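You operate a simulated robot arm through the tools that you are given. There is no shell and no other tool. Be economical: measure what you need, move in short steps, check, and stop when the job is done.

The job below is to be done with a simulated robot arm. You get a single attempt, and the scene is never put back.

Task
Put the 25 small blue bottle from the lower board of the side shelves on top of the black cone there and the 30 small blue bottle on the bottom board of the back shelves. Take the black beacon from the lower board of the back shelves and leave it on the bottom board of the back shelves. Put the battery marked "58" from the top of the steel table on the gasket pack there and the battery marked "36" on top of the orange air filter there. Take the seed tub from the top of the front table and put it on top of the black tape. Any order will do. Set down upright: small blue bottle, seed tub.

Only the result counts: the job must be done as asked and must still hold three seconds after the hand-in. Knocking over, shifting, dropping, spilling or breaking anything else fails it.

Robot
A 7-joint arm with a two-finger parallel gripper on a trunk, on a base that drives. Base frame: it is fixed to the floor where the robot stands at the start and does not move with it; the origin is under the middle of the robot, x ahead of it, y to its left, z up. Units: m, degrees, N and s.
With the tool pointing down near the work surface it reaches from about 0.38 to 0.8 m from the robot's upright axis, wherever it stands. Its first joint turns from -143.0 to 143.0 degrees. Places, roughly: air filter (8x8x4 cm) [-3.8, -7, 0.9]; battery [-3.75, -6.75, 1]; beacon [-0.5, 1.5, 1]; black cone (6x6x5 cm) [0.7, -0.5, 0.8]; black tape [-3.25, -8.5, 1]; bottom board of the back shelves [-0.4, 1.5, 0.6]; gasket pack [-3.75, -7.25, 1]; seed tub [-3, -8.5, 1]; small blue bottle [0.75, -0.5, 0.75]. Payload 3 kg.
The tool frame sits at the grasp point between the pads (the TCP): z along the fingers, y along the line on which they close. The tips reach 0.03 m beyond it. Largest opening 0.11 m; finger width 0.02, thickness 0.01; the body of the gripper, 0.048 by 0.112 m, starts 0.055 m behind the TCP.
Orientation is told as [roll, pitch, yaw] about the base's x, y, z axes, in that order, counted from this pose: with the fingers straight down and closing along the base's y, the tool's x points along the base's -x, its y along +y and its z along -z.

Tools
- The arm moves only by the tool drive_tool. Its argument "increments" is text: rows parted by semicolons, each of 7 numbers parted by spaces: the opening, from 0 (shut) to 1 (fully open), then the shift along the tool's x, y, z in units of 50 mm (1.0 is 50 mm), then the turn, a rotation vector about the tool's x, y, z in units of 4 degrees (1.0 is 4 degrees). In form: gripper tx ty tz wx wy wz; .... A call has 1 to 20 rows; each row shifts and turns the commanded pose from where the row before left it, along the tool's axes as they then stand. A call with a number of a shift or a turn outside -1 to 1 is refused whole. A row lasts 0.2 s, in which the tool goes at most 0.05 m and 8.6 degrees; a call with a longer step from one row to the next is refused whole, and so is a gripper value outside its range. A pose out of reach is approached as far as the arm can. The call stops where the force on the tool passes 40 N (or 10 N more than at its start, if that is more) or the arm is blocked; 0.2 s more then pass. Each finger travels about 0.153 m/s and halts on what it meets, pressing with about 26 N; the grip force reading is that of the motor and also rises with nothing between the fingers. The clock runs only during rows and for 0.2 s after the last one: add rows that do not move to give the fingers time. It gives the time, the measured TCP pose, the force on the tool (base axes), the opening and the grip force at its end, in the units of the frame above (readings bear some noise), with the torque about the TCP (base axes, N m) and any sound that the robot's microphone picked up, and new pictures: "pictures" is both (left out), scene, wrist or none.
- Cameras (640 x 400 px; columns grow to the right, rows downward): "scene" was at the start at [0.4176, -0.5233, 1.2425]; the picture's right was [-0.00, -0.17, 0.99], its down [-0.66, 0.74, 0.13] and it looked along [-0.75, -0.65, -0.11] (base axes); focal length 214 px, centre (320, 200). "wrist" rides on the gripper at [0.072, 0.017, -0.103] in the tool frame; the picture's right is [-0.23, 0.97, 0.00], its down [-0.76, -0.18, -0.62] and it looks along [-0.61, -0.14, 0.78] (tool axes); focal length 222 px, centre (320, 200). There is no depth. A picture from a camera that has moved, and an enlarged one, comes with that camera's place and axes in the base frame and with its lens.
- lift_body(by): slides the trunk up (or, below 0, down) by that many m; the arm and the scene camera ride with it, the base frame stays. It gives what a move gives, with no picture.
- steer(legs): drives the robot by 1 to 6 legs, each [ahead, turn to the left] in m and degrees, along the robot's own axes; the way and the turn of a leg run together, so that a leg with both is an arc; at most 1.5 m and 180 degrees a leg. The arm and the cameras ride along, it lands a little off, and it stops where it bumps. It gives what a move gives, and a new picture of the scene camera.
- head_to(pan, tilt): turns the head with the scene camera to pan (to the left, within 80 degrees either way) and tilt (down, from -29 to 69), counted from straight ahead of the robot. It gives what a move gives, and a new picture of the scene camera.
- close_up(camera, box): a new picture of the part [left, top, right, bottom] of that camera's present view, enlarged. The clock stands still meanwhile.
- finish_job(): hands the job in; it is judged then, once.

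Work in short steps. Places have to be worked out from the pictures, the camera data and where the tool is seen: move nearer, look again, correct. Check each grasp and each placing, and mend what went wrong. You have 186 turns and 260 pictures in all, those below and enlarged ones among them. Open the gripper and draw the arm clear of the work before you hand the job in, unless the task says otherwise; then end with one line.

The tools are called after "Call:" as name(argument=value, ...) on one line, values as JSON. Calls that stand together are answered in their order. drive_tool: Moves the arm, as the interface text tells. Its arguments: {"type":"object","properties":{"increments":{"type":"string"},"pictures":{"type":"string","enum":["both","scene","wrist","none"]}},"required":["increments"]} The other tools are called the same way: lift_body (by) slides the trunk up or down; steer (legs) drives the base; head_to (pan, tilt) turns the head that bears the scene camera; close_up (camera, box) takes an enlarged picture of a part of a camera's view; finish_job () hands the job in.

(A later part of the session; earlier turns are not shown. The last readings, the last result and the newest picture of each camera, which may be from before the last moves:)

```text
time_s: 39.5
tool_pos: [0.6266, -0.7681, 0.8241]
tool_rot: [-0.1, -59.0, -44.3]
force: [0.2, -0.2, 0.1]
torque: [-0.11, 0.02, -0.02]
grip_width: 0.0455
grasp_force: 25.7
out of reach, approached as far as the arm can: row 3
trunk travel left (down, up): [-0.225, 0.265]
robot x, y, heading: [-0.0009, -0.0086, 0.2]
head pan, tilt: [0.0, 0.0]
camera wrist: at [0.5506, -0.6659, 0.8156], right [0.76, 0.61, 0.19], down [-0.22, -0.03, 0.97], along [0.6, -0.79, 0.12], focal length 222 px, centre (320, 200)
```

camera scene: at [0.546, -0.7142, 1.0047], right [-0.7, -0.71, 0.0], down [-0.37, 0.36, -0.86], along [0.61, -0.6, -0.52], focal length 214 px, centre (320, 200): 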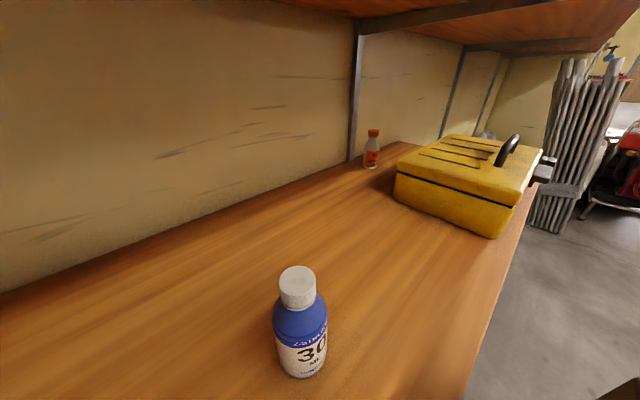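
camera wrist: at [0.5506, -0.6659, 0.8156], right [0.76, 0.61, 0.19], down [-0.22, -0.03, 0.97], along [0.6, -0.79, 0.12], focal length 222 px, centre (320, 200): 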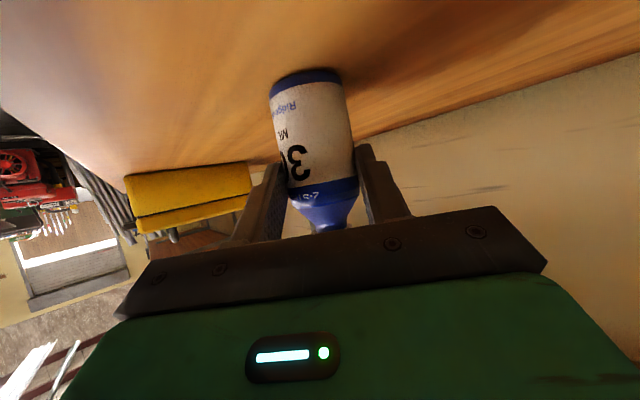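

Bottle 30 is gripped, about 1 cm short of the pad centre but firm. I'll lift back out along the tool axis and retreat in front of the shelf.

Call:
drive_tool(increments="0.2 -0.2 0 -0.12 0 0 0; 0.2 0 0 -0.95 0 0 0; 0.2 0 0 -0.95 0 0 0; 0.2 0 0 -0.7 0 0 0; 0.2 0.397 0.351 -0.771 0 0 0; 0.2 0.397 0.351 -0.771 0 0 0; 0.2 0.397 0.351 -0.771 0 0 0; 0.2 0.397 0.351 -0.771 0 0 0; 0.2 0.397 0.351 -0.771 0 0 0; 0.2 0.397 0.351 -0.771 0 0 0; 0.2 0.397 0.351 -0.771 0 0 0; 0.2 0 0 0 0 0 0", pictures="both")

```text
time_s: 42.1
tool_pos: [0.4349, -0.413, 0.9477]
tool_rot: [-0.1, -58.5, -44.3]
force: [0.1, -0.4, -1.2]
torque: [0.0, 0.02, -0.01]
grip_width: 0.0458
grasp_force: 25.8
out of reach, approached as far as the arm can: row 6, 9, 10, 11
trunk travel left (down, up): [-0.225, 0.265]
robot x, y, heading: [0.0024, -0.0023, 0.3]
head pan, tilt: [0.0, 0.0]
camera scene: at [0.4529, -0.4286, 1.0603], right [-0.7, -0.71, 0.0], down [-0.38, 0.37, -0.85], along [0.61, -0.6, -0.52], focal length 214 px, centre (320, 200)
camera wrist: at [0.3579, -0.31, 0.9398], right [0.77, 0.61, 0.19], down [-0.22, -0.03, 0.98], along [0.6, -0.79, 0.11], focal length 222 px, centre (320, 200)
```

scene: 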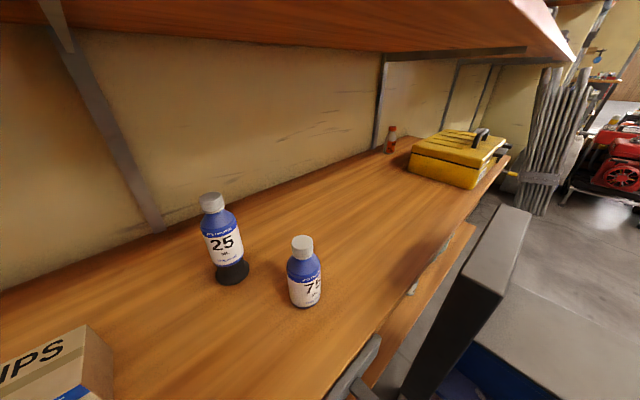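
wrist: 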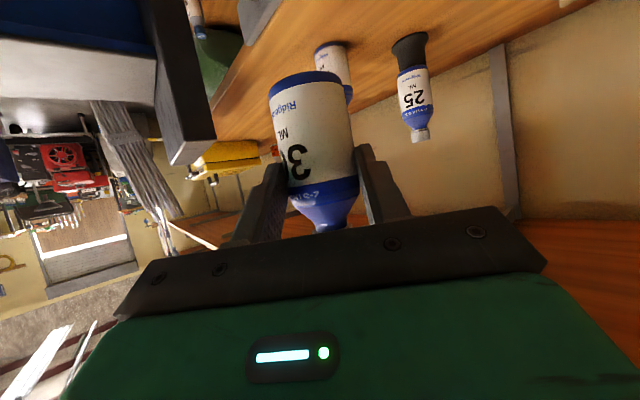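

I want to see behind the robot before driving. I'll pan the head toward the rear right.

Call:
head_to(pan=-80, tilt=-10)

Call:
head_to(pan=80, tilt=-10)

```text
time_s: 43.7
tool_pos: [0.4348, -0.4122, 0.9479]
tool_rot: [0.0, -58.5, -44.4]
force: [0.1, -0.1, -1.1]
torque: [-0.01, 0.02, 0.01]
grip_width: 0.0455
grasp_force: 26.0
trunk travel left (down, up): [-0.225, 0.265]
robot x, y, heading: [0.0065, -0.0047, 0.5]
head pan, tilt: [-80.0, -10.0]
camera scene: at [0.3548, -0.4489, 1.1127], right [-0.72, 0.46, 0.52], down [-0.47, 0.22, -0.85], along [-0.51, -0.86, 0.06], focal length 214 px, centre (320, 200)
```

scene: 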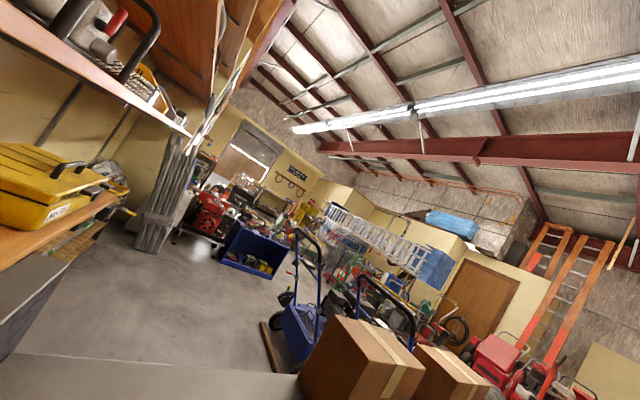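

```text
time_s: 46.1
tool_pos: [0.4354, -0.412, 0.9465]
tool_rot: [-0.1, -58.4, -44.4]
force: [0.8, -0.7, -0.6]
torque: [-0.01, 0.04, -0.01]
grip_width: 0.0455
grasp_force: 26.7
trunk travel left (down, up): [-0.225, 0.265]
robot x, y, heading: [0.0035, -0.0049, 0.3]
head pan, tilt: [80.0, -10.0]
camera scene: at [0.4709, -0.3304, 1.1126], right [0.48, -0.71, -0.52], down [-0.23, 0.47, -0.85], along [0.85, 0.53, 0.06], focal length 214 px, centre (320, 200)
```

scene: 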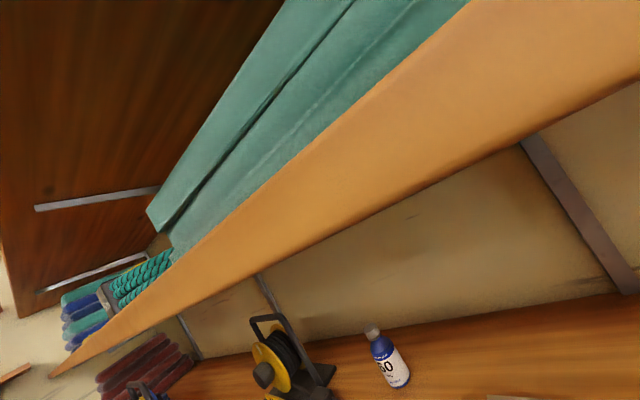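

I'll back up 0.15 m and turn left in steps, watching with the head level.

Call:
head_to(pan=0, tilt=-25)

Call:
steer(legs=[[-0.17, 0], [0, 70]])

```text
time_s: 47.6
tool_pos: [0.4362, -0.4119, 0.9468]
tool_rot: [0.0, -58.4, -44.3]
force: [0.7, 0.6, -1.2]
torque: [0.02, -0.01, -0.01]
grip_width: 0.0457
grasp_force: 26.6
trunk travel left (down, up): [-0.225, 0.265]
robot x, y, heading: [0.0022, -0.0009, 0.3]
head pan, tilt: [0.0, -25.0]
camera scene: at [0.4548, -0.4307, 1.1005], right [-0.7, -0.71, 0.0], down [-0.08, 0.08, -0.99], along [0.71, -0.69, -0.12], focal length 214 px, centre (320, 200)
```

scene: 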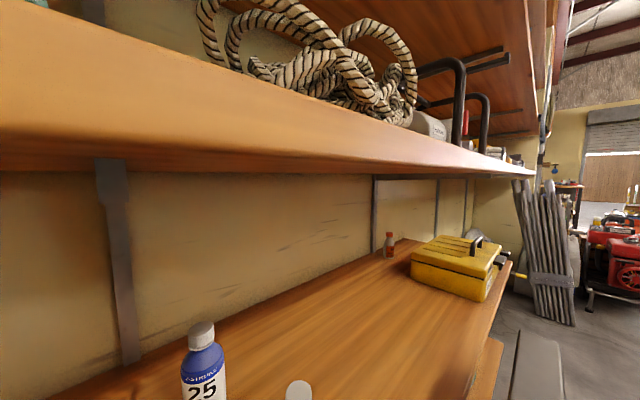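

```text
time_s: 50.4
tool_pos: [0.366, -0.2659, 0.9479]
tool_rot: [-0.3, -58.1, -26.6]
force: [0.2, -0.1, -1.1]
torque: [0.0, 0.04, 0.05]
grip_width: 0.0453
grasp_force: 25.9
trunk travel left (down, up): [-0.225, 0.265]
robot x, y, heading: [-0.1678, -0.0137, 17.1]
head pan, tilt: [0.0, -25.0]
stopped in leg 2: the robot was blocked; the commanded pose is now the measured one
camera scene: at [0.3911, -0.2781, 1.1005], right [-0.45, -0.89, 0.0], down [-0.11, 0.05, -0.99], along [0.89, -0.45, -0.12], focal length 214 px, centre (320, 200)
```

scene: 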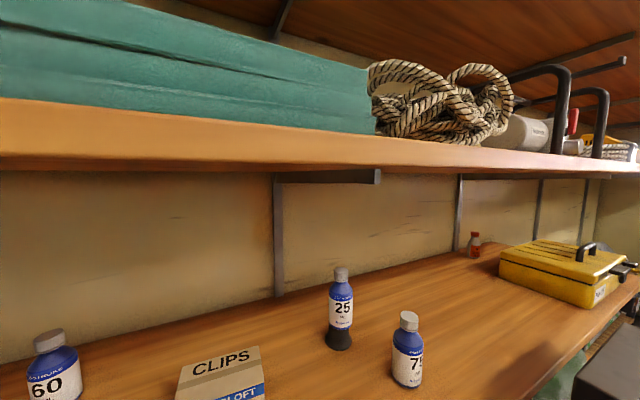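

Turning was blocked behind. I'll tuck the head, lower 4 cm for clearance under the upper board, drive forward 0.1 m, and turn there.

Call:
head_to(pan=0, tilt=0)

Call:
lift_body(by=-0.035)

Call:
steer(legs=[[0.11, 0], [0, 50]])

```text
time_s: 51.2
tool_pos: [0.3658, -0.2653, 0.9474]
tool_rot: [-0.1, -58.2, -26.7]
force: [0.0, -0.2, -1.3]
torque: [0.04, 0.03, -0.01]
grip_width: 0.0451
grasp_force: 25.9
trunk travel left (down, up): [-0.225, 0.265]
robot x, y, heading: [-0.1693, -0.0138, 17.6]
head pan, tilt: [0.0, 0.0]
camera scene: at [0.3885, -0.2767, 1.0606], right [-0.45, -0.89, 0.0], down [-0.47, 0.24, -0.85], along [0.76, -0.39, -0.53], focal length 214 px, centre (320, 200)
```

scene: 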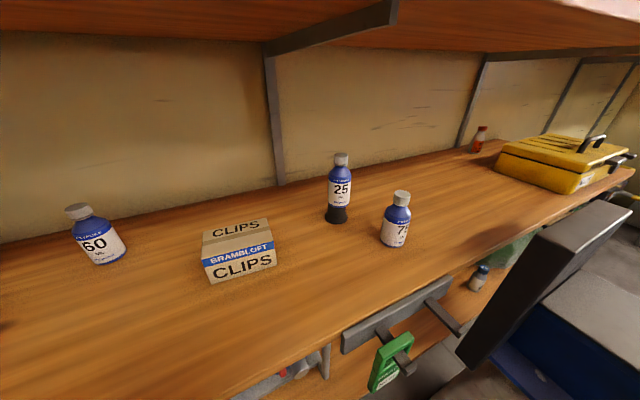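

```text
time_s: 52.0
tool_pos: [0.365, -0.2659, 0.913]
tool_rot: [-0.3, -58.3, -26.6]
force: [0.0, 0.1, -0.7]
torque: [0.0, 0.01, -0.03]
grip_width: 0.0454
grasp_force: 26.3
trunk travel left (down, up): [-0.19, 0.3]
robot x, y, heading: [-0.1644, -0.0099, 17.3]
head pan, tilt: [0.0, 0.0]
```

```text
time_s: 54.4
tool_pos: [0.5291, -0.0304, 0.9125]
tool_rot: [-0.6, -58.0, -5.9]
force: [1.2, -0.1, -0.7]
torque: [-0.01, 0.05, 0.0]
grip_width: 0.0456
grasp_force: 26.2
trunk travel left (down, up): [-0.19, 0.3]
robot x, y, heading: [-0.0573, 0.0164, 37.7]
head pan, tilt: [0.0, 0.0]
stopped in leg 2: the robot was blocked; the commanded pose is now the measured one
camera scene: at [0.5537, -0.0324, 1.0258], right [-0.11, -0.99, 0.0], down [-0.53, 0.05, -0.85], along [0.84, -0.09, -0.53], focal length 214 px, centre (320, 200)
```

scene: 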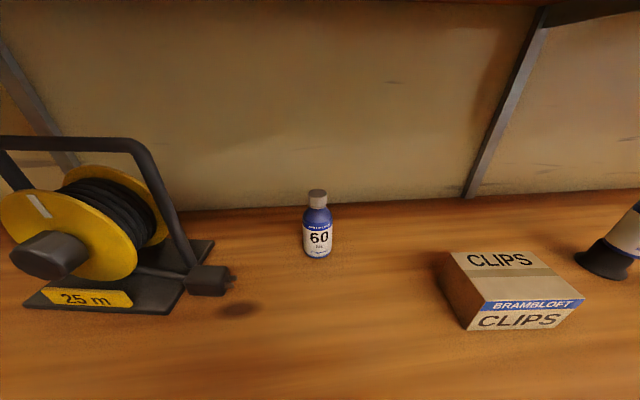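

Turning is still blocked by something behind. I'll swing the arm left around the robot's axis to look at that side and at the back shelves.

Call:
drive_tool(increments="0.2 0.015 0.82 -0.024 -0.848 0 -0.53; 0.2 0.015 0.82 -0.024 -0.848 0 -0.53; 0.2 0.015 0.82 -0.024 -0.848 0 -0.53; 0.2 0.015 0.82 -0.024 -0.848 0 -0.53; 0.2 0.015 0.82 -0.024 -0.848 0 -0.53; 0.2 0.015 0.82 -0.024 -0.848 0 -0.53; 0.2 0.015 0.82 -0.024 -0.848 0 -0.53; 0.2 0.015 0.82 -0.024 -0.848 0 -0.53; 0.2 0.015 0.82 -0.024 -0.848 0 -0.53; 0.2 0.015 0.82 -0.024 -0.848 0 -0.53; 0.2 0.015 0.82 -0.024 -0.848 0 -0.53; 0.2 0.015 0.82 -0.024 -0.848 0 -0.53; 0.2 0.015 0.82 -0.024 -0.848 0 -0.53; 0.2 0.015 0.82 -0.024 -0.848 0 -0.53; 0.2 0.015 0.82 -0.024 -0.848 0 -0.53; 0.2 0.015 0.82 -0.024 -0.848 0 -0.53; 0.2 0 0 0 0 0 0", pictures="scene")

```text
time_s: 58.0
tool_pos: [0.257, 0.5326, 0.9092]
tool_rot: [-0.3, -57.7, 58.0]
force: [-0.1, 0.3, -0.6]
torque: [-0.03, 0.0, 0.0]
grip_width: 0.0454
grasp_force: 26.1
trunk travel left (down, up): [-0.19, 0.3]
robot x, y, heading: [-0.0608, 0.0164, 37.2]
head pan, tilt: [0.0, 0.0]
camera scene: at [0.2706, 0.5528, 1.0212], right [0.85, -0.53, 0.0], down [-0.28, -0.45, -0.85], along [0.45, 0.72, -0.53], focal length 214 px, centre (320, 200)
```

scene: 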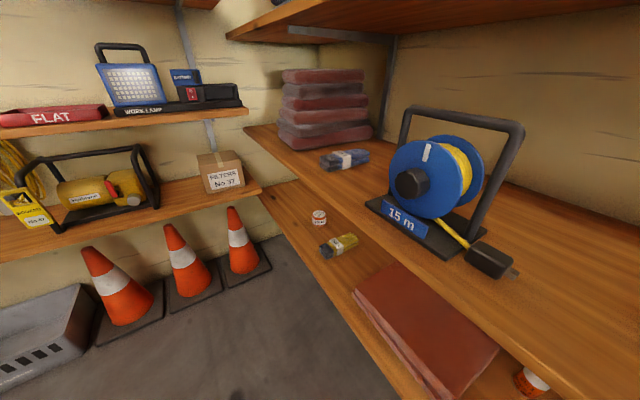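

The back shelves are ahead-left. I'll pan the head left to view them and the floor behind-left.

Call:
head_to(pan=45, tilt=-20)

Call:
head_to(pan=80, tilt=25)

```text
time_s: 59.2
tool_pos: [0.257, 0.532, 0.9087]
tool_rot: [-0.2, -57.8, 57.9]
force: [-0.3, -0.3, -1.5]
torque: [-0.04, 0.02, 0.01]
grip_width: 0.0452
grasp_force: 25.9
trunk travel left (down, up): [-0.19, 0.3]
robot x, y, heading: [-0.0551, 0.0146, 37.4]
head pan, tilt: [45.0, -20.0]
camera scene: at [0.2171, 0.5687, 1.065], right [0.92, 0.13, -0.37], down [-0.36, -0.12, -0.92], along [-0.16, 0.98, -0.07], focal length 214 px, centre (320, 200)
```

scene: 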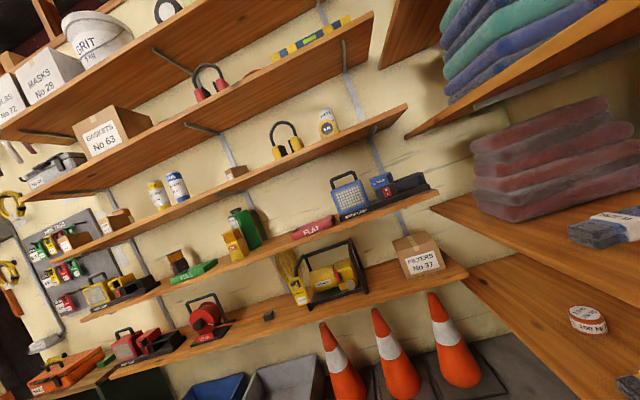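

```text
time_s: 60.3
tool_pos: [0.2575, 0.5319, 0.9092]
tool_rot: [-0.3, -57.8, 58.1]
force: [1.2, 0.3, -1.3]
torque: [-0.02, 0.0, 0.06]
grip_width: 0.0455
grasp_force: 26.1
trunk travel left (down, up): [-0.19, 0.3]
robot x, y, heading: [-0.0596, 0.0134, 37.3]
head pan, tilt: [80.0, 25.0]
camera scene: at [0.1491, 0.53, 1.0262], right [0.59, 0.61, -0.52], down [0.06, -0.68, -0.73], along [-0.8, 0.4, -0.44], focal length 214 px, centre (320, 200)
```

scene: 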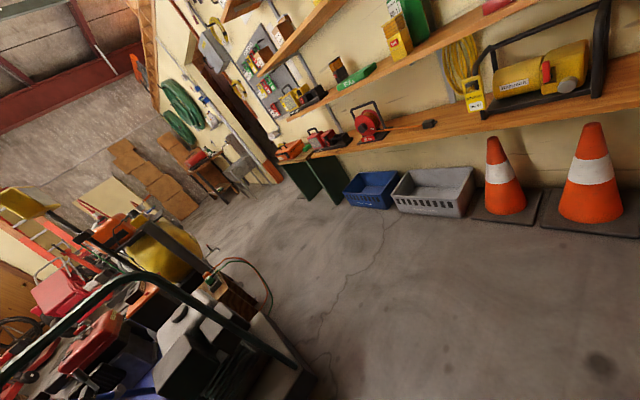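

I'll swing further left to see what sits right behind the robot.

Call:
drive_tool(increments="0.2 0.015 0.82 -0.024 -0.848 0 -0.53; 0.2 0.015 0.82 -0.024 -0.848 0 -0.53; 0.2 0.015 0.82 -0.024 -0.848 0 -0.53; 0.2 0.015 0.82 -0.024 -0.848 0 -0.53; 0.2 0.015 0.82 -0.024 -0.848 0 -0.53; 0.2 0.015 0.82 -0.024 -0.848 0 -0.53; 0.2 0.015 0.82 -0.024 -0.848 0 -0.53; 0.2 0.015 0.82 -0.024 -0.848 0 -0.53; 0.2 0 0 0 0 0 0", pictures="none")

Call:
head_to(pan=80, tilt=60)

```text
time_s: 62.3
tool_pos: [-0.0537, 0.6214, 0.9115]
tool_rot: [0.0, -57.7, 89.9]
force: [-0.9, 0.5, -0.8]
torque: [0.02, 0.01, -0.02]
grip_width: 0.0452
grasp_force: 25.8
trunk travel left (down, up): [-0.19, 0.3]
robot x, y, heading: [-0.0609, 0.0121, 37.5]
head pan, tilt: [80.0, 25.0]
```

```text
time_s: 63.3
tool_pos: [-0.0528, 0.6223, 0.911]
tool_rot: [0.0, -57.7, 89.8]
force: [1.0, 0.2, -1.2]
torque: [-0.03, 0.05, -0.04]
grip_width: 0.0452
grasp_force: 26.0
trunk travel left (down, up): [-0.19, 0.3]
robot x, y, heading: [-0.0586, 0.0148, 37.5]
head pan, tilt: [80.0, 60.0]
camera scene: at [-0.1181, 0.5325, 0.989], right [0.18, 0.83, -0.53], down [0.85, -0.4, -0.34], along [-0.49, -0.39, -0.78], focal length 214 px, centre (320, 200)
```

scene: 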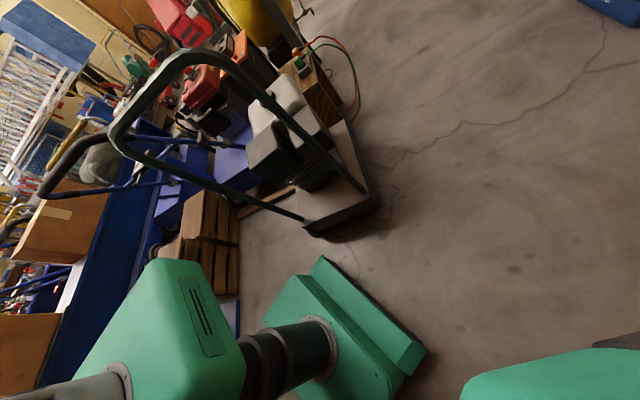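

Pallet and carts are behind; the left is open. I'll creep forward 0.1 m and then turn left.

Call:
steer(legs=[[0.1, 4], [0, 45]])

```text
time_s: 66.8
tool_pos: [-0.433, 0.4859, 0.9126]
tool_rot: [0.0, -57.8, 138.2]
force: [0.2, 0.3, -0.6]
torque: [-0.06, -0.01, 0.02]
grip_width: 0.0453
grasp_force: 26.2
trunk travel left (down, up): [-0.19, 0.3]
robot x, y, heading: [0.054, 0.0812, 85.5]
head pan, tilt: [80.0, 60.0]
stopped in leg 2: the robot was blocked; the commanded pose is now the measured one
camera scene: at [-0.4089, 0.3774, 0.9906], right [-0.51, 0.68, -0.52], down [0.86, 0.38, -0.34], along [-0.04, -0.63, -0.78], focal length 214 px, centre (320, 200)
```

scene: 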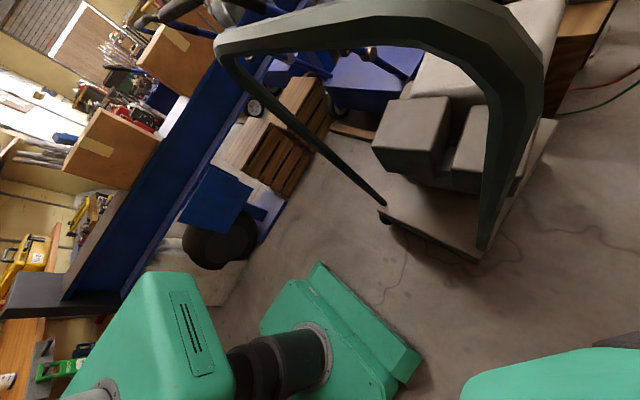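

Heading is now 85.5°. The camera is close to the cart handle, so I'll swing the arm back to the front and look.

Call:
drive_tool(increments="0.2 0.015 -0.82 -0.024 0.848 0 0.53; 0.2 0.015 -0.82 -0.024 0.848 0 0.53; 0.2 0.015 -0.82 -0.024 0.848 0 0.53; 0.2 0.015 -0.82 -0.024 0.848 0 0.53; 0.2 0.015 -0.82 -0.024 0.848 0 0.53; 0.2 0.015 -0.82 -0.024 0.848 0 0.53; 0.2 0.015 -0.82 -0.024 0.848 0 0.53; 0.2 0.015 -0.82 -0.024 0.848 0 0.53; 0.2 0.015 -0.82 -0.024 0.848 0 0.53; 0.2 0.015 -0.82 -0.024 0.848 0 0.53; 0.2 0 0 0 0 0 0", pictures="none")

Call:
head_to(pan=0, tilt=-20)

```text
time_s: 69.2
tool_pos: [-0.0815, 0.6786, 0.9114]
tool_rot: [-0.4, -57.8, 98.6]
force: [0.3, 0.2, -1.1]
torque: [-0.02, -0.03, 0.02]
grip_width: 0.045
grasp_force: 26.1
trunk travel left (down, up): [-0.19, 0.3]
robot x, y, heading: [0.0518, 0.0806, 85.7]
head pan, tilt: [80.0, 60.0]
```

```text
time_s: 70.7
tool_pos: [-0.082, 0.6775, 0.9119]
tool_rot: [-0.2, -57.7, 98.6]
force: [0.3, 0.1, -0.2]
torque: [0.0, 0.02, -0.01]
grip_width: 0.0453
grasp_force: 26.4
trunk travel left (down, up): [-0.19, 0.3]
robot x, y, heading: [0.0484, 0.0755, 85.6]
head pan, tilt: [0.0, -20.0]
camera scene: at [-0.0856, 0.7059, 1.0567], right [0.99, 0.15, 0.0], down [0.03, -0.21, -0.98], along [-0.14, 0.97, -0.21], focal length 214 px, centre (320, 200)
```

scene: 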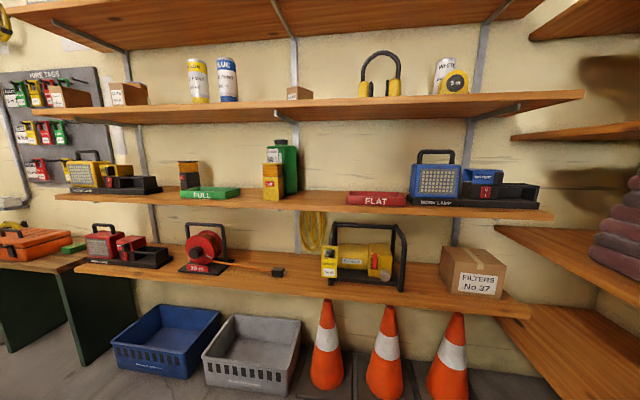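

I'll zoom in on the lower board items to find the beacon.

Call:
close_up(camera="scene", box=[150, 130, 310, 230])

Call:
close_up(camera="scene", box=[160, 200, 420, 340])

```text
4.00 times, centred on (230, 180) of scene
camera zoom: at [-0.0856, 0.7059, 1.0567], right [0.99, 0.15, 0.0], down [0.03, -0.21, -0.98], along [-0.14, 0.97, -0.21], focal length 858 px, centre (680, 280)
```

zoom: 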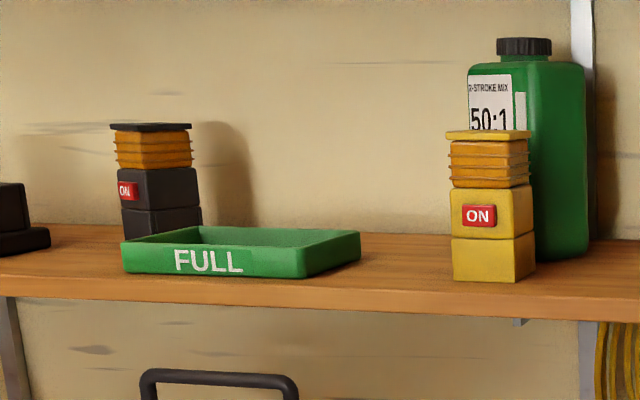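

```text
2.46 times, centred on (290, 270) of scene
camera zoom: at [-0.0856, 0.7059, 1.0567], right [0.99, 0.15, 0.0], down [0.03, -0.21, -0.98], along [-0.14, 0.97, -0.21], focal length 528 px, centre (394, 28)
```

zoom: 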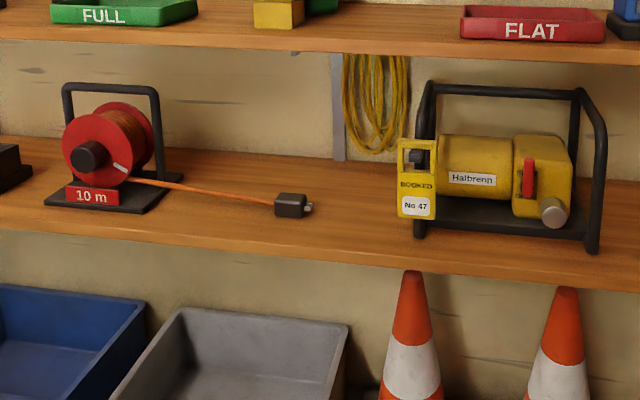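

The black beacon (amber lens) stands behind the green FULL tray on the lower board, and there is a free spot on the bottom board between the plug and the yellow unit. I'll drive nearer in stages.

Call:
steer(legs=[[0.13, 0], [0.3, 60]])

```text
time_s: 74.7
tool_pos: [-0.6486, 0.6538, 0.911]
tool_rot: [-0.3, -57.8, 158.5]
force: [0.0, 0.4, -1.4]
torque: [-0.01, -0.04, 0.0]
grip_width: 0.045
grasp_force: 26.4
trunk travel left (down, up): [-0.19, 0.3]
robot x, y, heading: [-0.0485, 0.4962, 145.4]
head pan, tilt: [0.0, -20.0]
camera scene: at [-0.6746, 0.664, 1.0568], right [0.37, 0.93, 0.0], down [0.2, -0.08, -0.98], along [-0.91, 0.36, -0.21], focal length 214 px, centre (320, 200)
```

scene: 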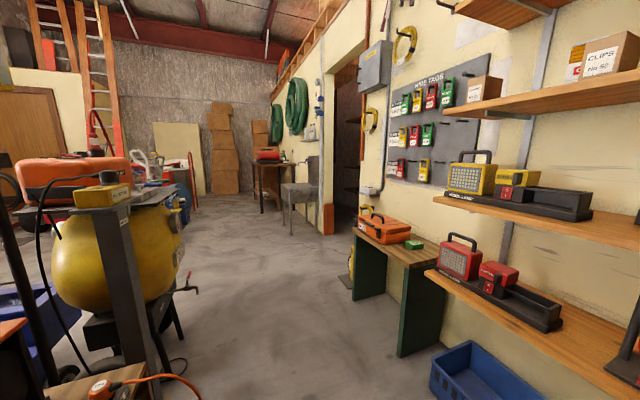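

Path ahead is clear. I'll continue 0.25 m and turn back toward the back shelves.

Call:
steer(legs=[[0.24, 0], [0, -55]])

```text
time_s: 79.1
tool_pos: [-0.4656, 1.208, 0.9124]
tool_rot: [-0.3, -57.8, 104.7]
force: [-1.2, 0.0, -1.3]
torque: [0.01, -0.05, -0.08]
grip_width: 0.0449
grasp_force: 26.0
trunk travel left (down, up): [-0.19, 0.3]
robot x, y, heading: [-0.2739, 0.6279, 92.5]
head pan, tilt: [0.0, -20.0]
stopped in leg 2: the robot was blocked; the commanded pose is now the measured one
camera scene: at [-0.4717, 1.2359, 1.0572], right [0.97, 0.25, 0.0], down [0.06, -0.21, -0.98], along [-0.24, 0.95, -0.21], focal length 214 px, centre (320, 200)
```

scene: 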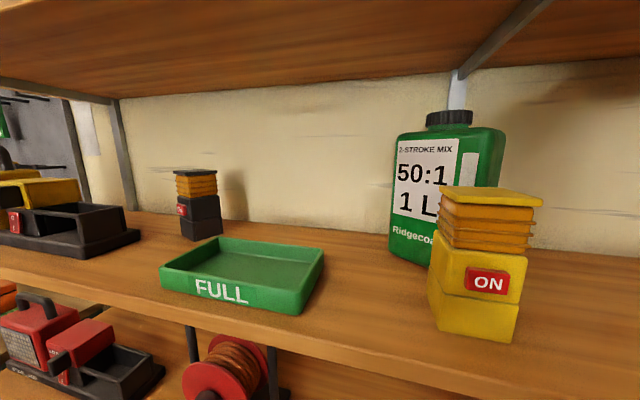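

The lower board is z≈0.90 with its front edge at y≈1.40; the bottom board is z≈0.57. I'll lower the trunk to view the bottom board.

Call:
lift_body(by=-0.18)

Call:
head_to(pan=-30, tilt=-10)

```text
time_s: 81.1
tool_pos: [-0.465, 1.2096, 0.7322]
tool_rot: [-0.3, -57.8, 104.7]
force: [-0.2, -0.7, -1.0]
torque: [-0.01, 0.03, 0.0]
grip_width: 0.045
grasp_force: 26.2
trunk travel left (down, up): [-0.01, 0.48]
robot x, y, heading: [-0.2692, 0.6279, 92.5]
head pan, tilt: [0.0, -20.0]
```

```text
time_s: 82.0
tool_pos: [-0.4643, 1.2089, 0.7328]
tool_rot: [-0.3, -57.9, 104.7]
force: [-0.3, 0.3, -0.1]
torque: [-0.04, -0.03, -0.03]
grip_width: 0.0449
grasp_force: 26.5
trunk travel left (down, up): [-0.01, 0.48]
robot x, y, heading: [-0.2699, 0.6242, 92.5]
head pan, tilt: [-30.0, -10.0]
camera scene: at [-0.4275, 1.2368, 0.8675], right [0.94, -0.19, 0.27], down [0.19, -0.36, -0.91], along [0.27, 0.91, -0.31], focal length 214 px, centre (320, 200)
```

scene: 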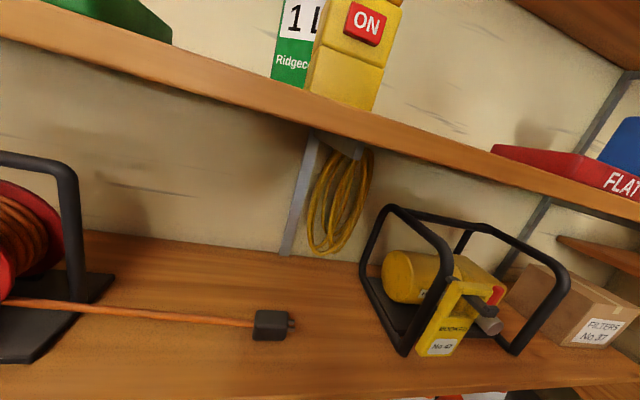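

Free spot ≈(-0.25,1.455) between plug and yellow frame. I'll move in front of it and straighten the yaw.

Call:
drive_tool(increments="0.2 0.134 -0.92 0.238 0 0 0; 0.2 0.134 -0.92 0.238 0 0 0; 0.2 0.134 -0.92 0.238 0 0 0; 0.2 0.134 -0.92 0.238 0 0 0; 0.2 0.134 -0.92 0.238 0 0 0; 0.2 0 0 0 0.848 0 0.53; 0.2 0 0 0 0.848 0 0.53; 0.2 0 0 0 0.848 0 0.53; 0.2 0 0 0 0 0 0", pictures="none")

Call:
head_to(pan=0, tilt=0)

```text
time_s: 84.0
tool_pos: [-0.2494, 1.3064, 0.6988]
tool_rot: [-0.2, -57.5, 92.7]
force: [0.7, 1.0, -1.4]
torque: [-0.04, -0.02, -0.01]
grip_width: 0.045
grasp_force: 26.1
out of reach, approached as far as the arm can: row 2, 3, 4, 5
trunk travel left (down, up): [-0.01, 0.48]
robot x, y, heading: [-0.2666, 0.6266, 92.4]
head pan, tilt: [-30.0, -10.0]
```

```text
time_s: 85.0
tool_pos: [-0.2496, 1.307, 0.6994]
tool_rot: [-0.4, -57.4, 92.6]
force: [0.6, 0.5, -1.5]
torque: [-0.02, -0.01, -0.01]
grip_width: 0.0454
grasp_force: 26.1
trunk travel left (down, up): [-0.01, 0.48]
robot x, y, heading: [-0.273, 0.6255, 92.3]
head pan, tilt: [0.0, 0.0]
camera scene: at [-0.2502, 1.332, 0.8112], right [1.0, 0.04, 0.0], down [0.03, -0.54, -0.84], along [-0.03, 0.84, -0.54], focal length 214 px, centre (320, 200)
```

scene: 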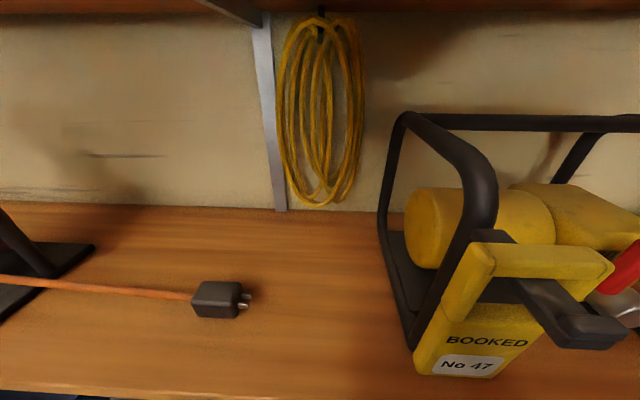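

The spot is clear. I'll move in over it, stopping about 1.5 cm above the board.

Call:
drive_tool(increments="0.2 -0.185 -0.037 0.848 0 0 0; 0.2 -0.185 -0.037 0.848 0 0 0; 0.2 -0.185 -0.037 0.848 0 0 0; 0.2 -0.185 -0.037 0.848 0 0 0; 0.2 0 0 0 0 0 0", pictures="wrist")

```text
time_s: 86.2
tool_pos: [-0.2476, 1.4616, 0.6423]
tool_rot: [-0.3, -57.3, 92.6]
force: [-0.4, 0.3, -2.1]
torque: [-0.02, 0.01, -0.05]
grip_width: 0.045
grasp_force: 26.2
out of reach, approached as far as the arm can: row 4
trunk travel left (down, up): [-0.01, 0.48]
robot x, y, heading: [-0.2704, 0.6279, 92.2]
head pan, tilt: [0.0, 0.0]
camera wrist: at [-0.2586, 1.3364, 0.6365], right [-0.98, 0.08, 0.19], down [0.18, -0.1, 0.98], along [0.1, 0.99, 0.09], focal length 222 px, centre (320, 200)
```

wrist: 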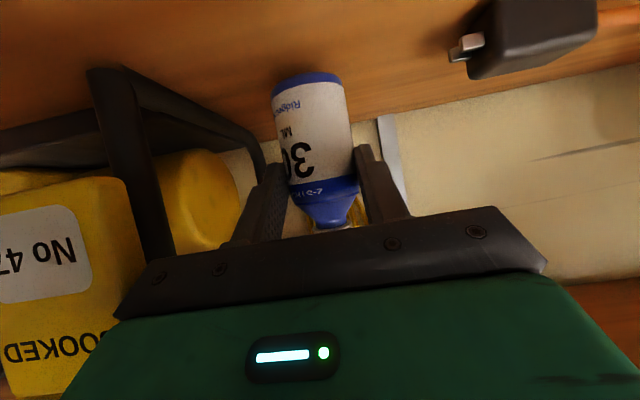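

I'll lower in 4 mm steps to contact.

Call:
drive_tool(increments="0.2 0.067 0 0.043 0 0 0; 0.2 0.067 0 0.043 0 0 0; 0.2 0 0 0 0 0 0", pictures="none")

Call:
drive_tool(increments="0.2 0.067 0 0.043 0 0 0; 0.2 0 0 0 0 0 0", pictures="none")

Call:
drive_tool(increments="0.2 0.067 0 0.043 0 0 0; 0.2 0 0 0 0 0 0", pictures="wrist")

```text
time_s: 87.0
tool_pos: [-0.2489, 1.4612, 0.6364]
tool_rot: [-0.2, -57.2, 92.9]
force: [0.1, -0.4, -1.1]
torque: [0.02, -0.03, 0.02]
grip_width: 0.045
grasp_force: 26.3
out of reach, approached as far as the arm can: row 2
trunk travel left (down, up): [-0.01, 0.48]
robot x, y, heading: [-0.2743, 0.6284, 92.5]
head pan, tilt: [0.0, 0.0]
```

```text
time_s: 87.6
tool_pos: [-0.2487, 1.4604, 0.6339]
tool_rot: [-0.1, -57.4, 92.9]
force: [0.2, 0.9, -1.0]
torque: [-0.06, 0.0, 0.01]
grip_width: 0.0451
grasp_force: 26.2
trunk travel left (down, up): [-0.01, 0.48]
robot x, y, heading: [-0.2724, 0.6271, 92.4]
head pan, tilt: [0.0, 0.0]
```

```text
time_s: 88.2
tool_pos: [-0.2487, 1.4628, 0.6291]
tool_rot: [-0.3, -57.5, 92.7]
force: [-0.3, 1.4, -0.6]
torque: [-0.05, -0.02, 0.02]
grip_width: 0.0451
grasp_force: 26.1
trunk travel left (down, up): [-0.01, 0.48]
robot x, y, heading: [-0.2684, 0.6267, 92.4]
head pan, tilt: [0.0, 0.0]
camera wrist: at [-0.2595, 1.3366, 0.6244], right [-0.98, 0.08, 0.19], down [0.18, -0.11, 0.98], along [0.1, 0.99, 0.09], focal length 222 px, centre (320, 200)
```

wrist: 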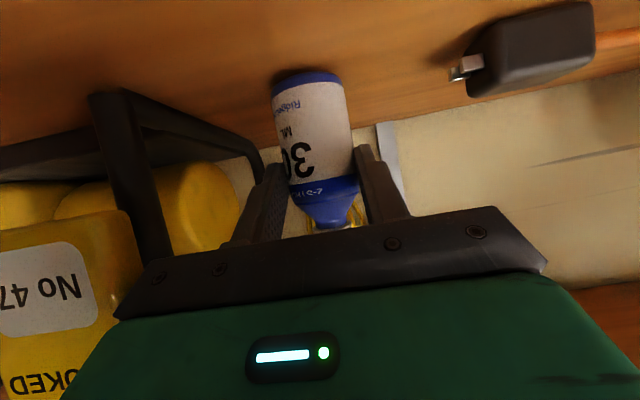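

Almost touching; I'll continue.

Call:
drive_tool(increments="0.2 0.067 0 0.043 0 0 0; 0.2 0 0 0 0 0 0", pictures="none")

Call:
drive_tool(increments="0.2 0.067 0 0.043 0 0 0; 0.2 0 0 0 0 0 0", pictures="none")

Call:
close_up(camera="wrist", box=[230, 40, 390, 140])

```text
time_s: 88.8
tool_pos: [-0.2487, 1.4617, 0.626]
tool_rot: [-0.4, -57.9, 92.8]
force: [-1.0, -1.0, 16.0]
torque: [0.76, 0.08, 0.07]
grip_width: 0.0449
grasp_force: 26.5
trunk travel left (down, up): [-0.01, 0.48]
robot x, y, heading: [-0.2729, 0.6282, 92.4]
head pan, tilt: [0.0, 0.0]
```

```text
time_s: 89.4
tool_pos: [-0.2491, 1.4605, 0.6217]
tool_rot: [-0.3, -58.0, 92.9]
force: [-1.8, 3.9, 21.3]
torque: [0.66, 0.13, 0.05]
grip_width: 0.045
grasp_force: 25.7
trunk travel left (down, up): [-0.01, 0.48]
robot x, y, heading: [-0.2731, 0.6266, 92.5]
head pan, tilt: [0.0, 0.0]
```

```text
4.00 times, centred on (310, 90) of wrist
camera zoom: at [-0.2594, 1.3362, 0.6152], right [-0.98, 0.08, 0.19], down [0.18, -0.12, 0.98], along [0.1, 0.99, 0.1], focal length 888 px, centre (360, 640)
```

zoom: 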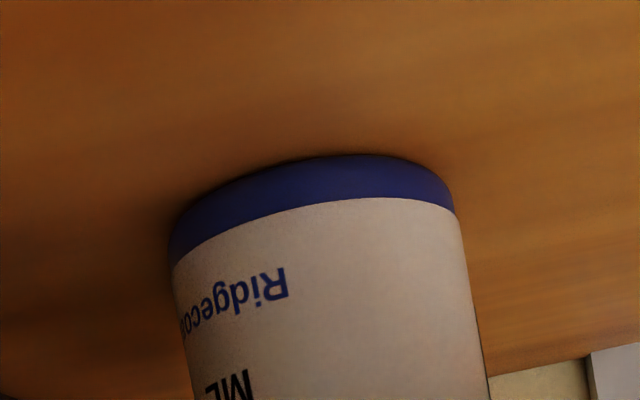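

Contact (~21 N). I'll relieve it slightly, release, and back out horizontally.

Call:
drive_tool(increments="0.2 -0.034 0 -0.021 0 0 0; 0.5 0 0 0 0 0 0; 0.65 0 0 0 0 0 0; 0.75 0 0 0 0 0 0; 0.75 0 0 0 0 0 0; 0.75 0.4 0 -0.628 0 0 0; 0.75 0.4 0 -0.628 0 0 0; 0.75 0.4 0 -0.628 0 0 0; 0.75 0.4 0 -0.628 0 0 0; 0.75 0 0 0 0 0 0", pictures="both")

```text
time_s: 91.6
tool_pos: [-0.2481, 1.4604, 0.6217]
tool_rot: [-0.5, -57.8, 92.6]
force: [-0.4, 0.5, 0.0]
torque: [0.0, -0.02, 0.01]
grip_width: 0.0828
grasp_force: 0.0
out of reach, approached as far as the arm can: row 6, 7, 8, 9
trunk travel left (down, up): [-0.01, 0.48]
robot x, y, heading: [-0.2738, 0.6263, 92.6]
head pan, tilt: [0.0, 0.0]
camera scene: at [-0.2494, 1.486, 0.7344], right [1.0, 0.04, 0.0], down [0.03, -0.53, -0.85], along [-0.03, 0.85, -0.53], focal length 214 px, centre (320, 200)
camera wrist: at [-0.2594, 1.3365, 0.6155], right [-0.98, 0.08, 0.19], down [0.18, -0.11, 0.98], along [0.1, 0.99, 0.1], focal length 222 px, centre (320, 200)
```

scene: 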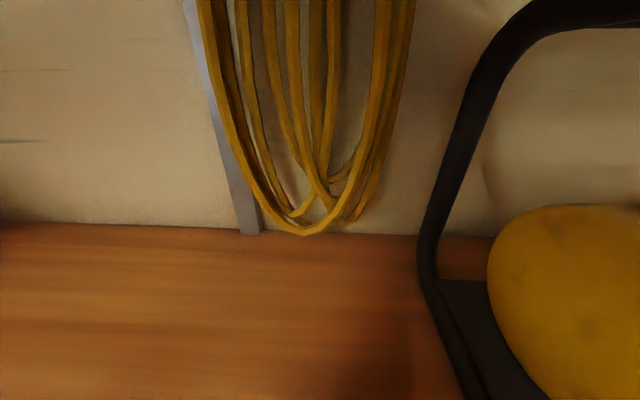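
wrist: 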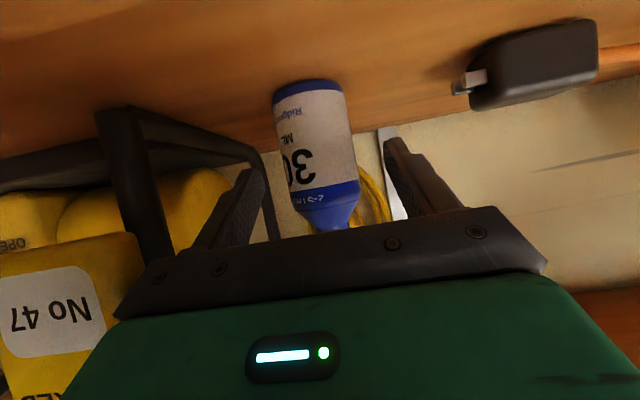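

The arm cannot fold back at this height, so I'll back the base out instead.

Call:
steer(legs=[[-0.15, 0]])

```text
time_s: 92.9
tool_pos: [-0.244, 1.3102, 0.6211]
tool_rot: [-0.3, -57.8, 93.0]
force: [0.1, -0.3, 0.4]
torque: [0.0, 0.02, 0.0]
grip_width: 0.0826
grasp_force: 0.1
trunk travel left (down, up): [-0.01, 0.48]
robot x, y, heading: [-0.2709, 0.4751, 92.3]
head pan, tilt: [0.0, 0.0]
camera scene: at [-0.2445, 1.3344, 0.7345], right [1.0, 0.04, 0.0], down [0.03, -0.53, -0.85], along [-0.04, 0.85, -0.53], focal length 214 px, centre (320, 200)
```

scene: 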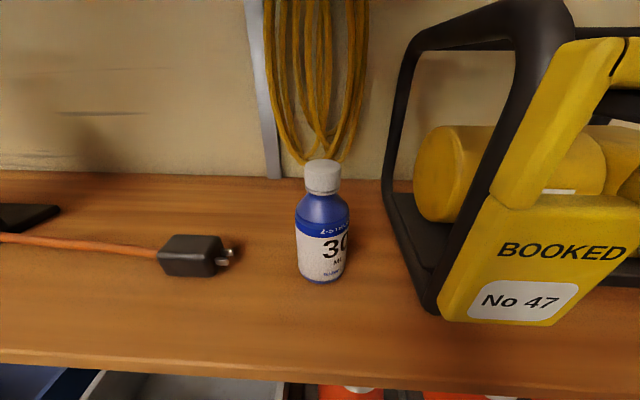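

Bottle 30 stands upright on the bottom board. Next is the beacon: I'll raise and retract the arm, then reposition the base to the left.

Call:
drive_tool(increments="1 0.1 0 -0.16 0 0 0; 1 -0.84 0 -0.53 0 0 0; 1 -0.84 0 -0.53 0 0 0; 1 -0.84 0 -0.53 0 0 0; 1 -0.84 0 -0.53 0 0 0; 1 -0.84 0 -0.53 0 0 0; 1 0.532 0 -0.84 0 0 0; 1 0.532 0 -0.84 0 0 0; 1 0.532 0 -0.84 0 0 0; 1 0.532 0 -0.84 0 0 0; 1 0 0 0 0 0 0", pictures="none")

Call:
lift_body(by=0.15)

```text
time_s: 95.3
tool_pos: [-0.2341, 1.1046, 0.8707]
tool_rot: [-0.4, -57.9, 92.8]
force: [0.2, -0.4, -0.5]
torque: [-0.01, -0.02, 0.0]
grip_width: 0.1101
grasp_force: 0.0
out of reach, approached as far as the arm can: row 1
trunk travel left (down, up): [-0.01, 0.48]
robot x, y, heading: [-0.2637, 0.476, 92.4]
head pan, tilt: [0.0, 0.0]
```

```text
time_s: 97.1
tool_pos: [-0.2358, 1.1044, 1.0211]
tool_rot: [-0.4, -57.9, 92.9]
force: [-0.8, 0.0, 0.0]
torque: [0.01, 0.01, -0.03]
grip_width: 0.1099
grasp_force: 0.0
trunk travel left (down, up): [-0.16, 0.33]
robot x, y, heading: [-0.2668, 0.4738, 92.6]
head pan, tilt: [0.0, 0.0]
```

Call:
steer(legs=[[0, 48], [0.36, 0], [0, -48]])

```text
time_s: 102.0
tool_pos: [-0.9854, 1.1479, 1.0226]
tool_rot: [-0.4, -57.9, 140.4]
force: [-0.4, -0.8, 0.3]
torque: [-0.01, 0.04, 0.0]
grip_width: 0.1099
grasp_force: 0.0
trunk travel left (down, up): [-0.16, 0.33]
robot x, y, heading: [-0.5296, 0.7119, 142.6]
head pan, tilt: [0.0, 0.0]
stopped in leg 3: the robot was blocked; the commanded pose is now the measured one
camera scene: at [-1.0036, 1.1634, 1.1355], right [0.64, 0.77, 0.0], down [0.41, -0.34, -0.85], along [-0.65, 0.54, -0.53], focal length 214 px, centre (320, 200)
```

scene: 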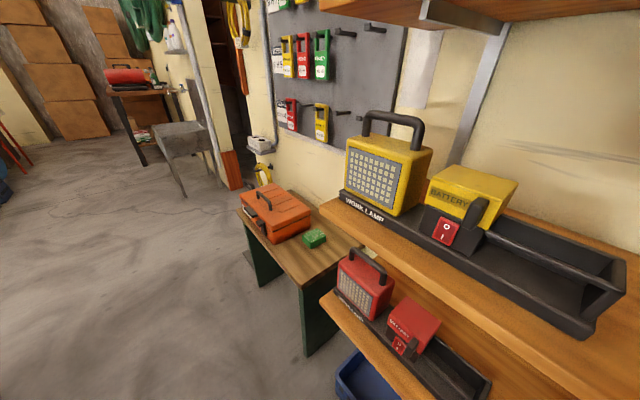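

Turning back is blocked by the cart behind, but the arm can reach from here. I'll swing the arm right toward the beacon.

Call:
drive_tool(increments="1 0.02 -0.88 -0.03 0.848 0 0.53; 1 0.02 -0.88 -0.03 0.848 0 0.53; 1 0.02 -0.88 -0.03 0.848 0 0.53; 1 0.02 -0.88 -0.03 0.848 0 0.53; 1 0.02 -0.88 -0.03 0.848 0 0.53; 1 0.02 -0.88 -0.03 0.848 0 0.53; 1 0.02 -0.88 -0.03 0.848 0 0.53; 1 0.02 -0.88 -0.03 0.848 0 0.53; 1 0.02 -0.88 -0.03 0.848 0 0.53; 1 0 0 0 0 0 0", pictures="both")

```text
time_s: 104.2
tool_pos: [-0.6518, 1.3535, 1.021]
tool_rot: [-0.4, -58.0, 104.4]
force: [-0.8, 0.3, 0.2]
torque: [0.04, 0.0, -0.04]
grip_width: 0.1102
grasp_force: 0.0
trunk travel left (down, up): [-0.16, 0.33]
robot x, y, heading: [-0.5313, 0.7082, 142.7]
head pan, tilt: [0.0, 0.0]
camera scene: at [-0.6591, 1.3761, 1.1343], right [0.97, 0.25, 0.0], down [0.13, -0.51, -0.85], along [-0.21, 0.82, -0.53], focal length 214 px, centre (320, 200)
camera wrist: at [-0.638, 1.2281, 1.0149], right [-0.97, -0.12, 0.19], down [0.2, -0.08, 0.98], along [-0.1, 0.99, 0.1], focal length 222 px, centre (320, 200)
```

scene: 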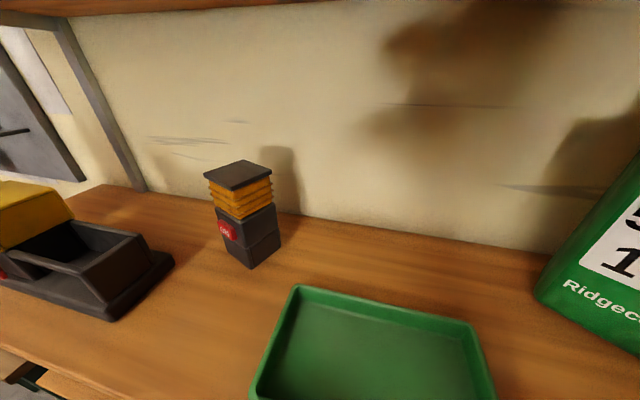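
wrist: 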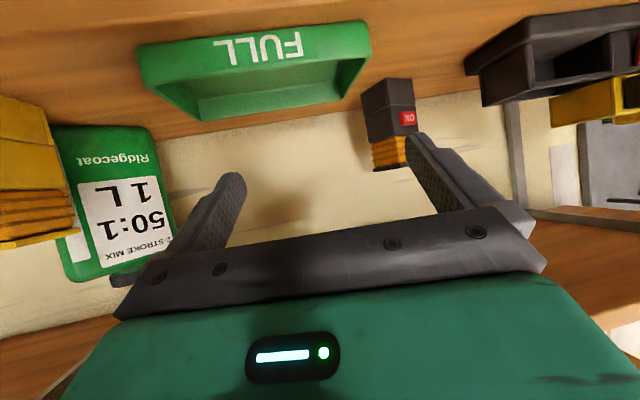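

Call:
close_up(camera="scene", box=[170, 140, 330, 290])

```text
2.67 times, centred on (250, 215) of scene
camera zoom: at [-0.6591, 1.3761, 1.1343], right [0.97, 0.25, 0.0], down [0.13, -0.51, -0.85], along [-0.21, 0.82, -0.53], focal length 572 px, centre (507, 160)
```

zoom: 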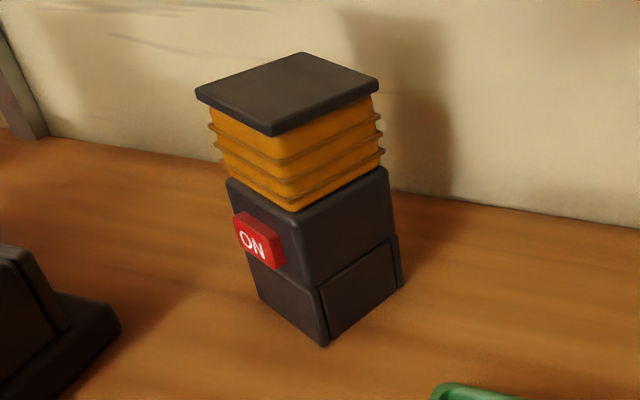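

Beacon centre ≈(-0.817,1.584), yaw ≈69°, top z≈1.02. I'll grip the amber part at z≈0.985 from the front with a part-open hand, staying above the lamp tray. First I'll go to the pre-pose.

Call:
drive_tool(increments="0.8 0 0 0 0.848 0 0.53; 0.8 0 0 0 0.848 0 0.53; 0.8 0 0 0 0.848 0 0.53; 0.8 0 0 0 0.848 0 0.53; 0.8 0 0 0 0.848 0 0.53; 0.8 0 0 0 0.848 0 0.53; 0.8 0 0 0 0.848 0 0.53; 0.8 0.02 0.88 0.163 0 0 0; 0.8 0.02 0.88 0.163 0 0 0; 0.8 0.02 0.88 0.163 0 0 0; 0.8 0.02 0.88 0.163 0 0 0; 0.8 0 0 0 0 0 0", pictures="both")

```text
time_s: 106.8
tool_pos: [-0.8176, 1.4194, 1.0005]
tool_rot: [-0.4, -58.0, 76.5]
force: [-0.1, -0.2, -0.3]
torque: [0.01, -0.03, -0.01]
grip_width: 0.0877
grasp_force: 0.2
trunk travel left (down, up): [-0.16, 0.33]
robot x, y, heading: [-0.5332, 0.7162, 142.8]
head pan, tilt: [0.0, 0.0]
camera scene: at [-0.8119, 1.4419, 1.1132], right [0.97, -0.24, 0.0], down [-0.12, -0.51, -0.85], along [0.2, 0.82, -0.53], focal length 214 px, centre (320, 200)
camera wrist: at [-0.8636, 1.3018, 0.9936], right [-0.92, 0.35, 0.19], down [0.14, -0.16, 0.98], along [0.37, 0.92, 0.1], focal length 222 px, centre (320, 200)
```

scene: 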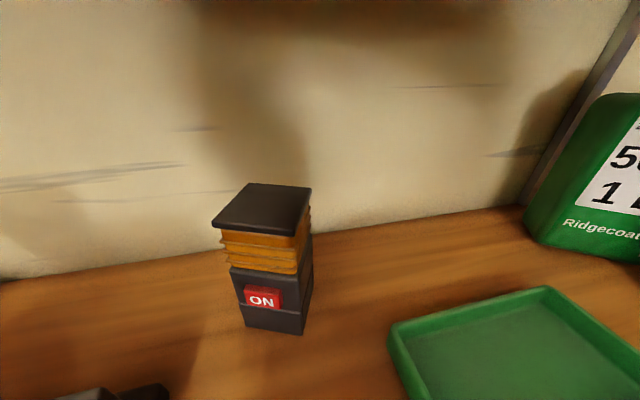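
wrist: 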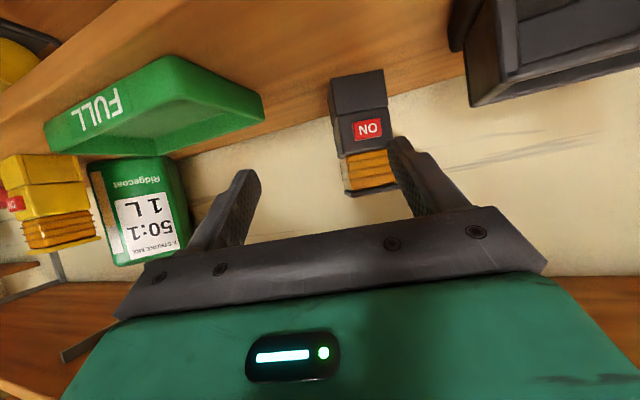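

Estimates agree. I'll approach in at z=1.0, drop 1.2 cm, and close.

Call:
drive_tool(increments="0.8 -0.404 0.167 0.646 0 0 0; 0.8 -0.404 0.167 0.646 0 0 0; 0.8 -0.404 0.167 0.646 0 0 0; 0.8 -0.37 0.15 0.59 0 0 0; 0.8 0.204 0 0.127 0 0 0; 0.8 0 0 0 0 0 0", pictures="wrist")

```text
time_s: 108.2
tool_pos: [-0.8143, 1.5749, 0.9878]
tool_rot: [-0.4, -58.0, 76.7]
force: [0.0, -0.2, 0.6]
torque: [0.01, 0.01, 0.0]
grip_width: 0.0881
grasp_force: 0.0
trunk travel left (down, up): [-0.16, 0.33]
robot x, y, heading: [-0.5337, 0.713, 142.7]
head pan, tilt: [0.0, 0.0]
camera wrist: at [-0.8597, 1.4571, 0.9798], right [-0.92, 0.35, 0.19], down [0.14, -0.16, 0.98], along [0.37, 0.92, 0.1], focal length 222 px, centre (320, 200)
```

wrist: 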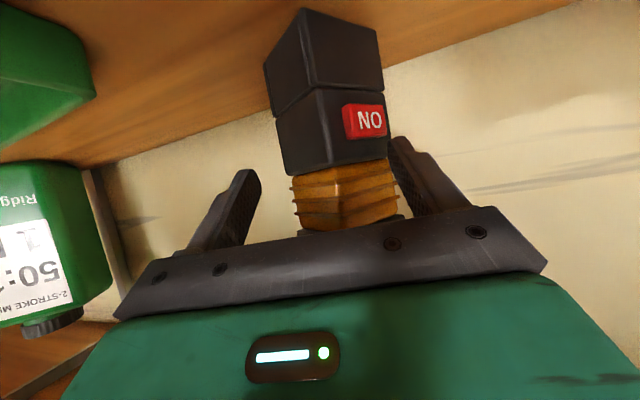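

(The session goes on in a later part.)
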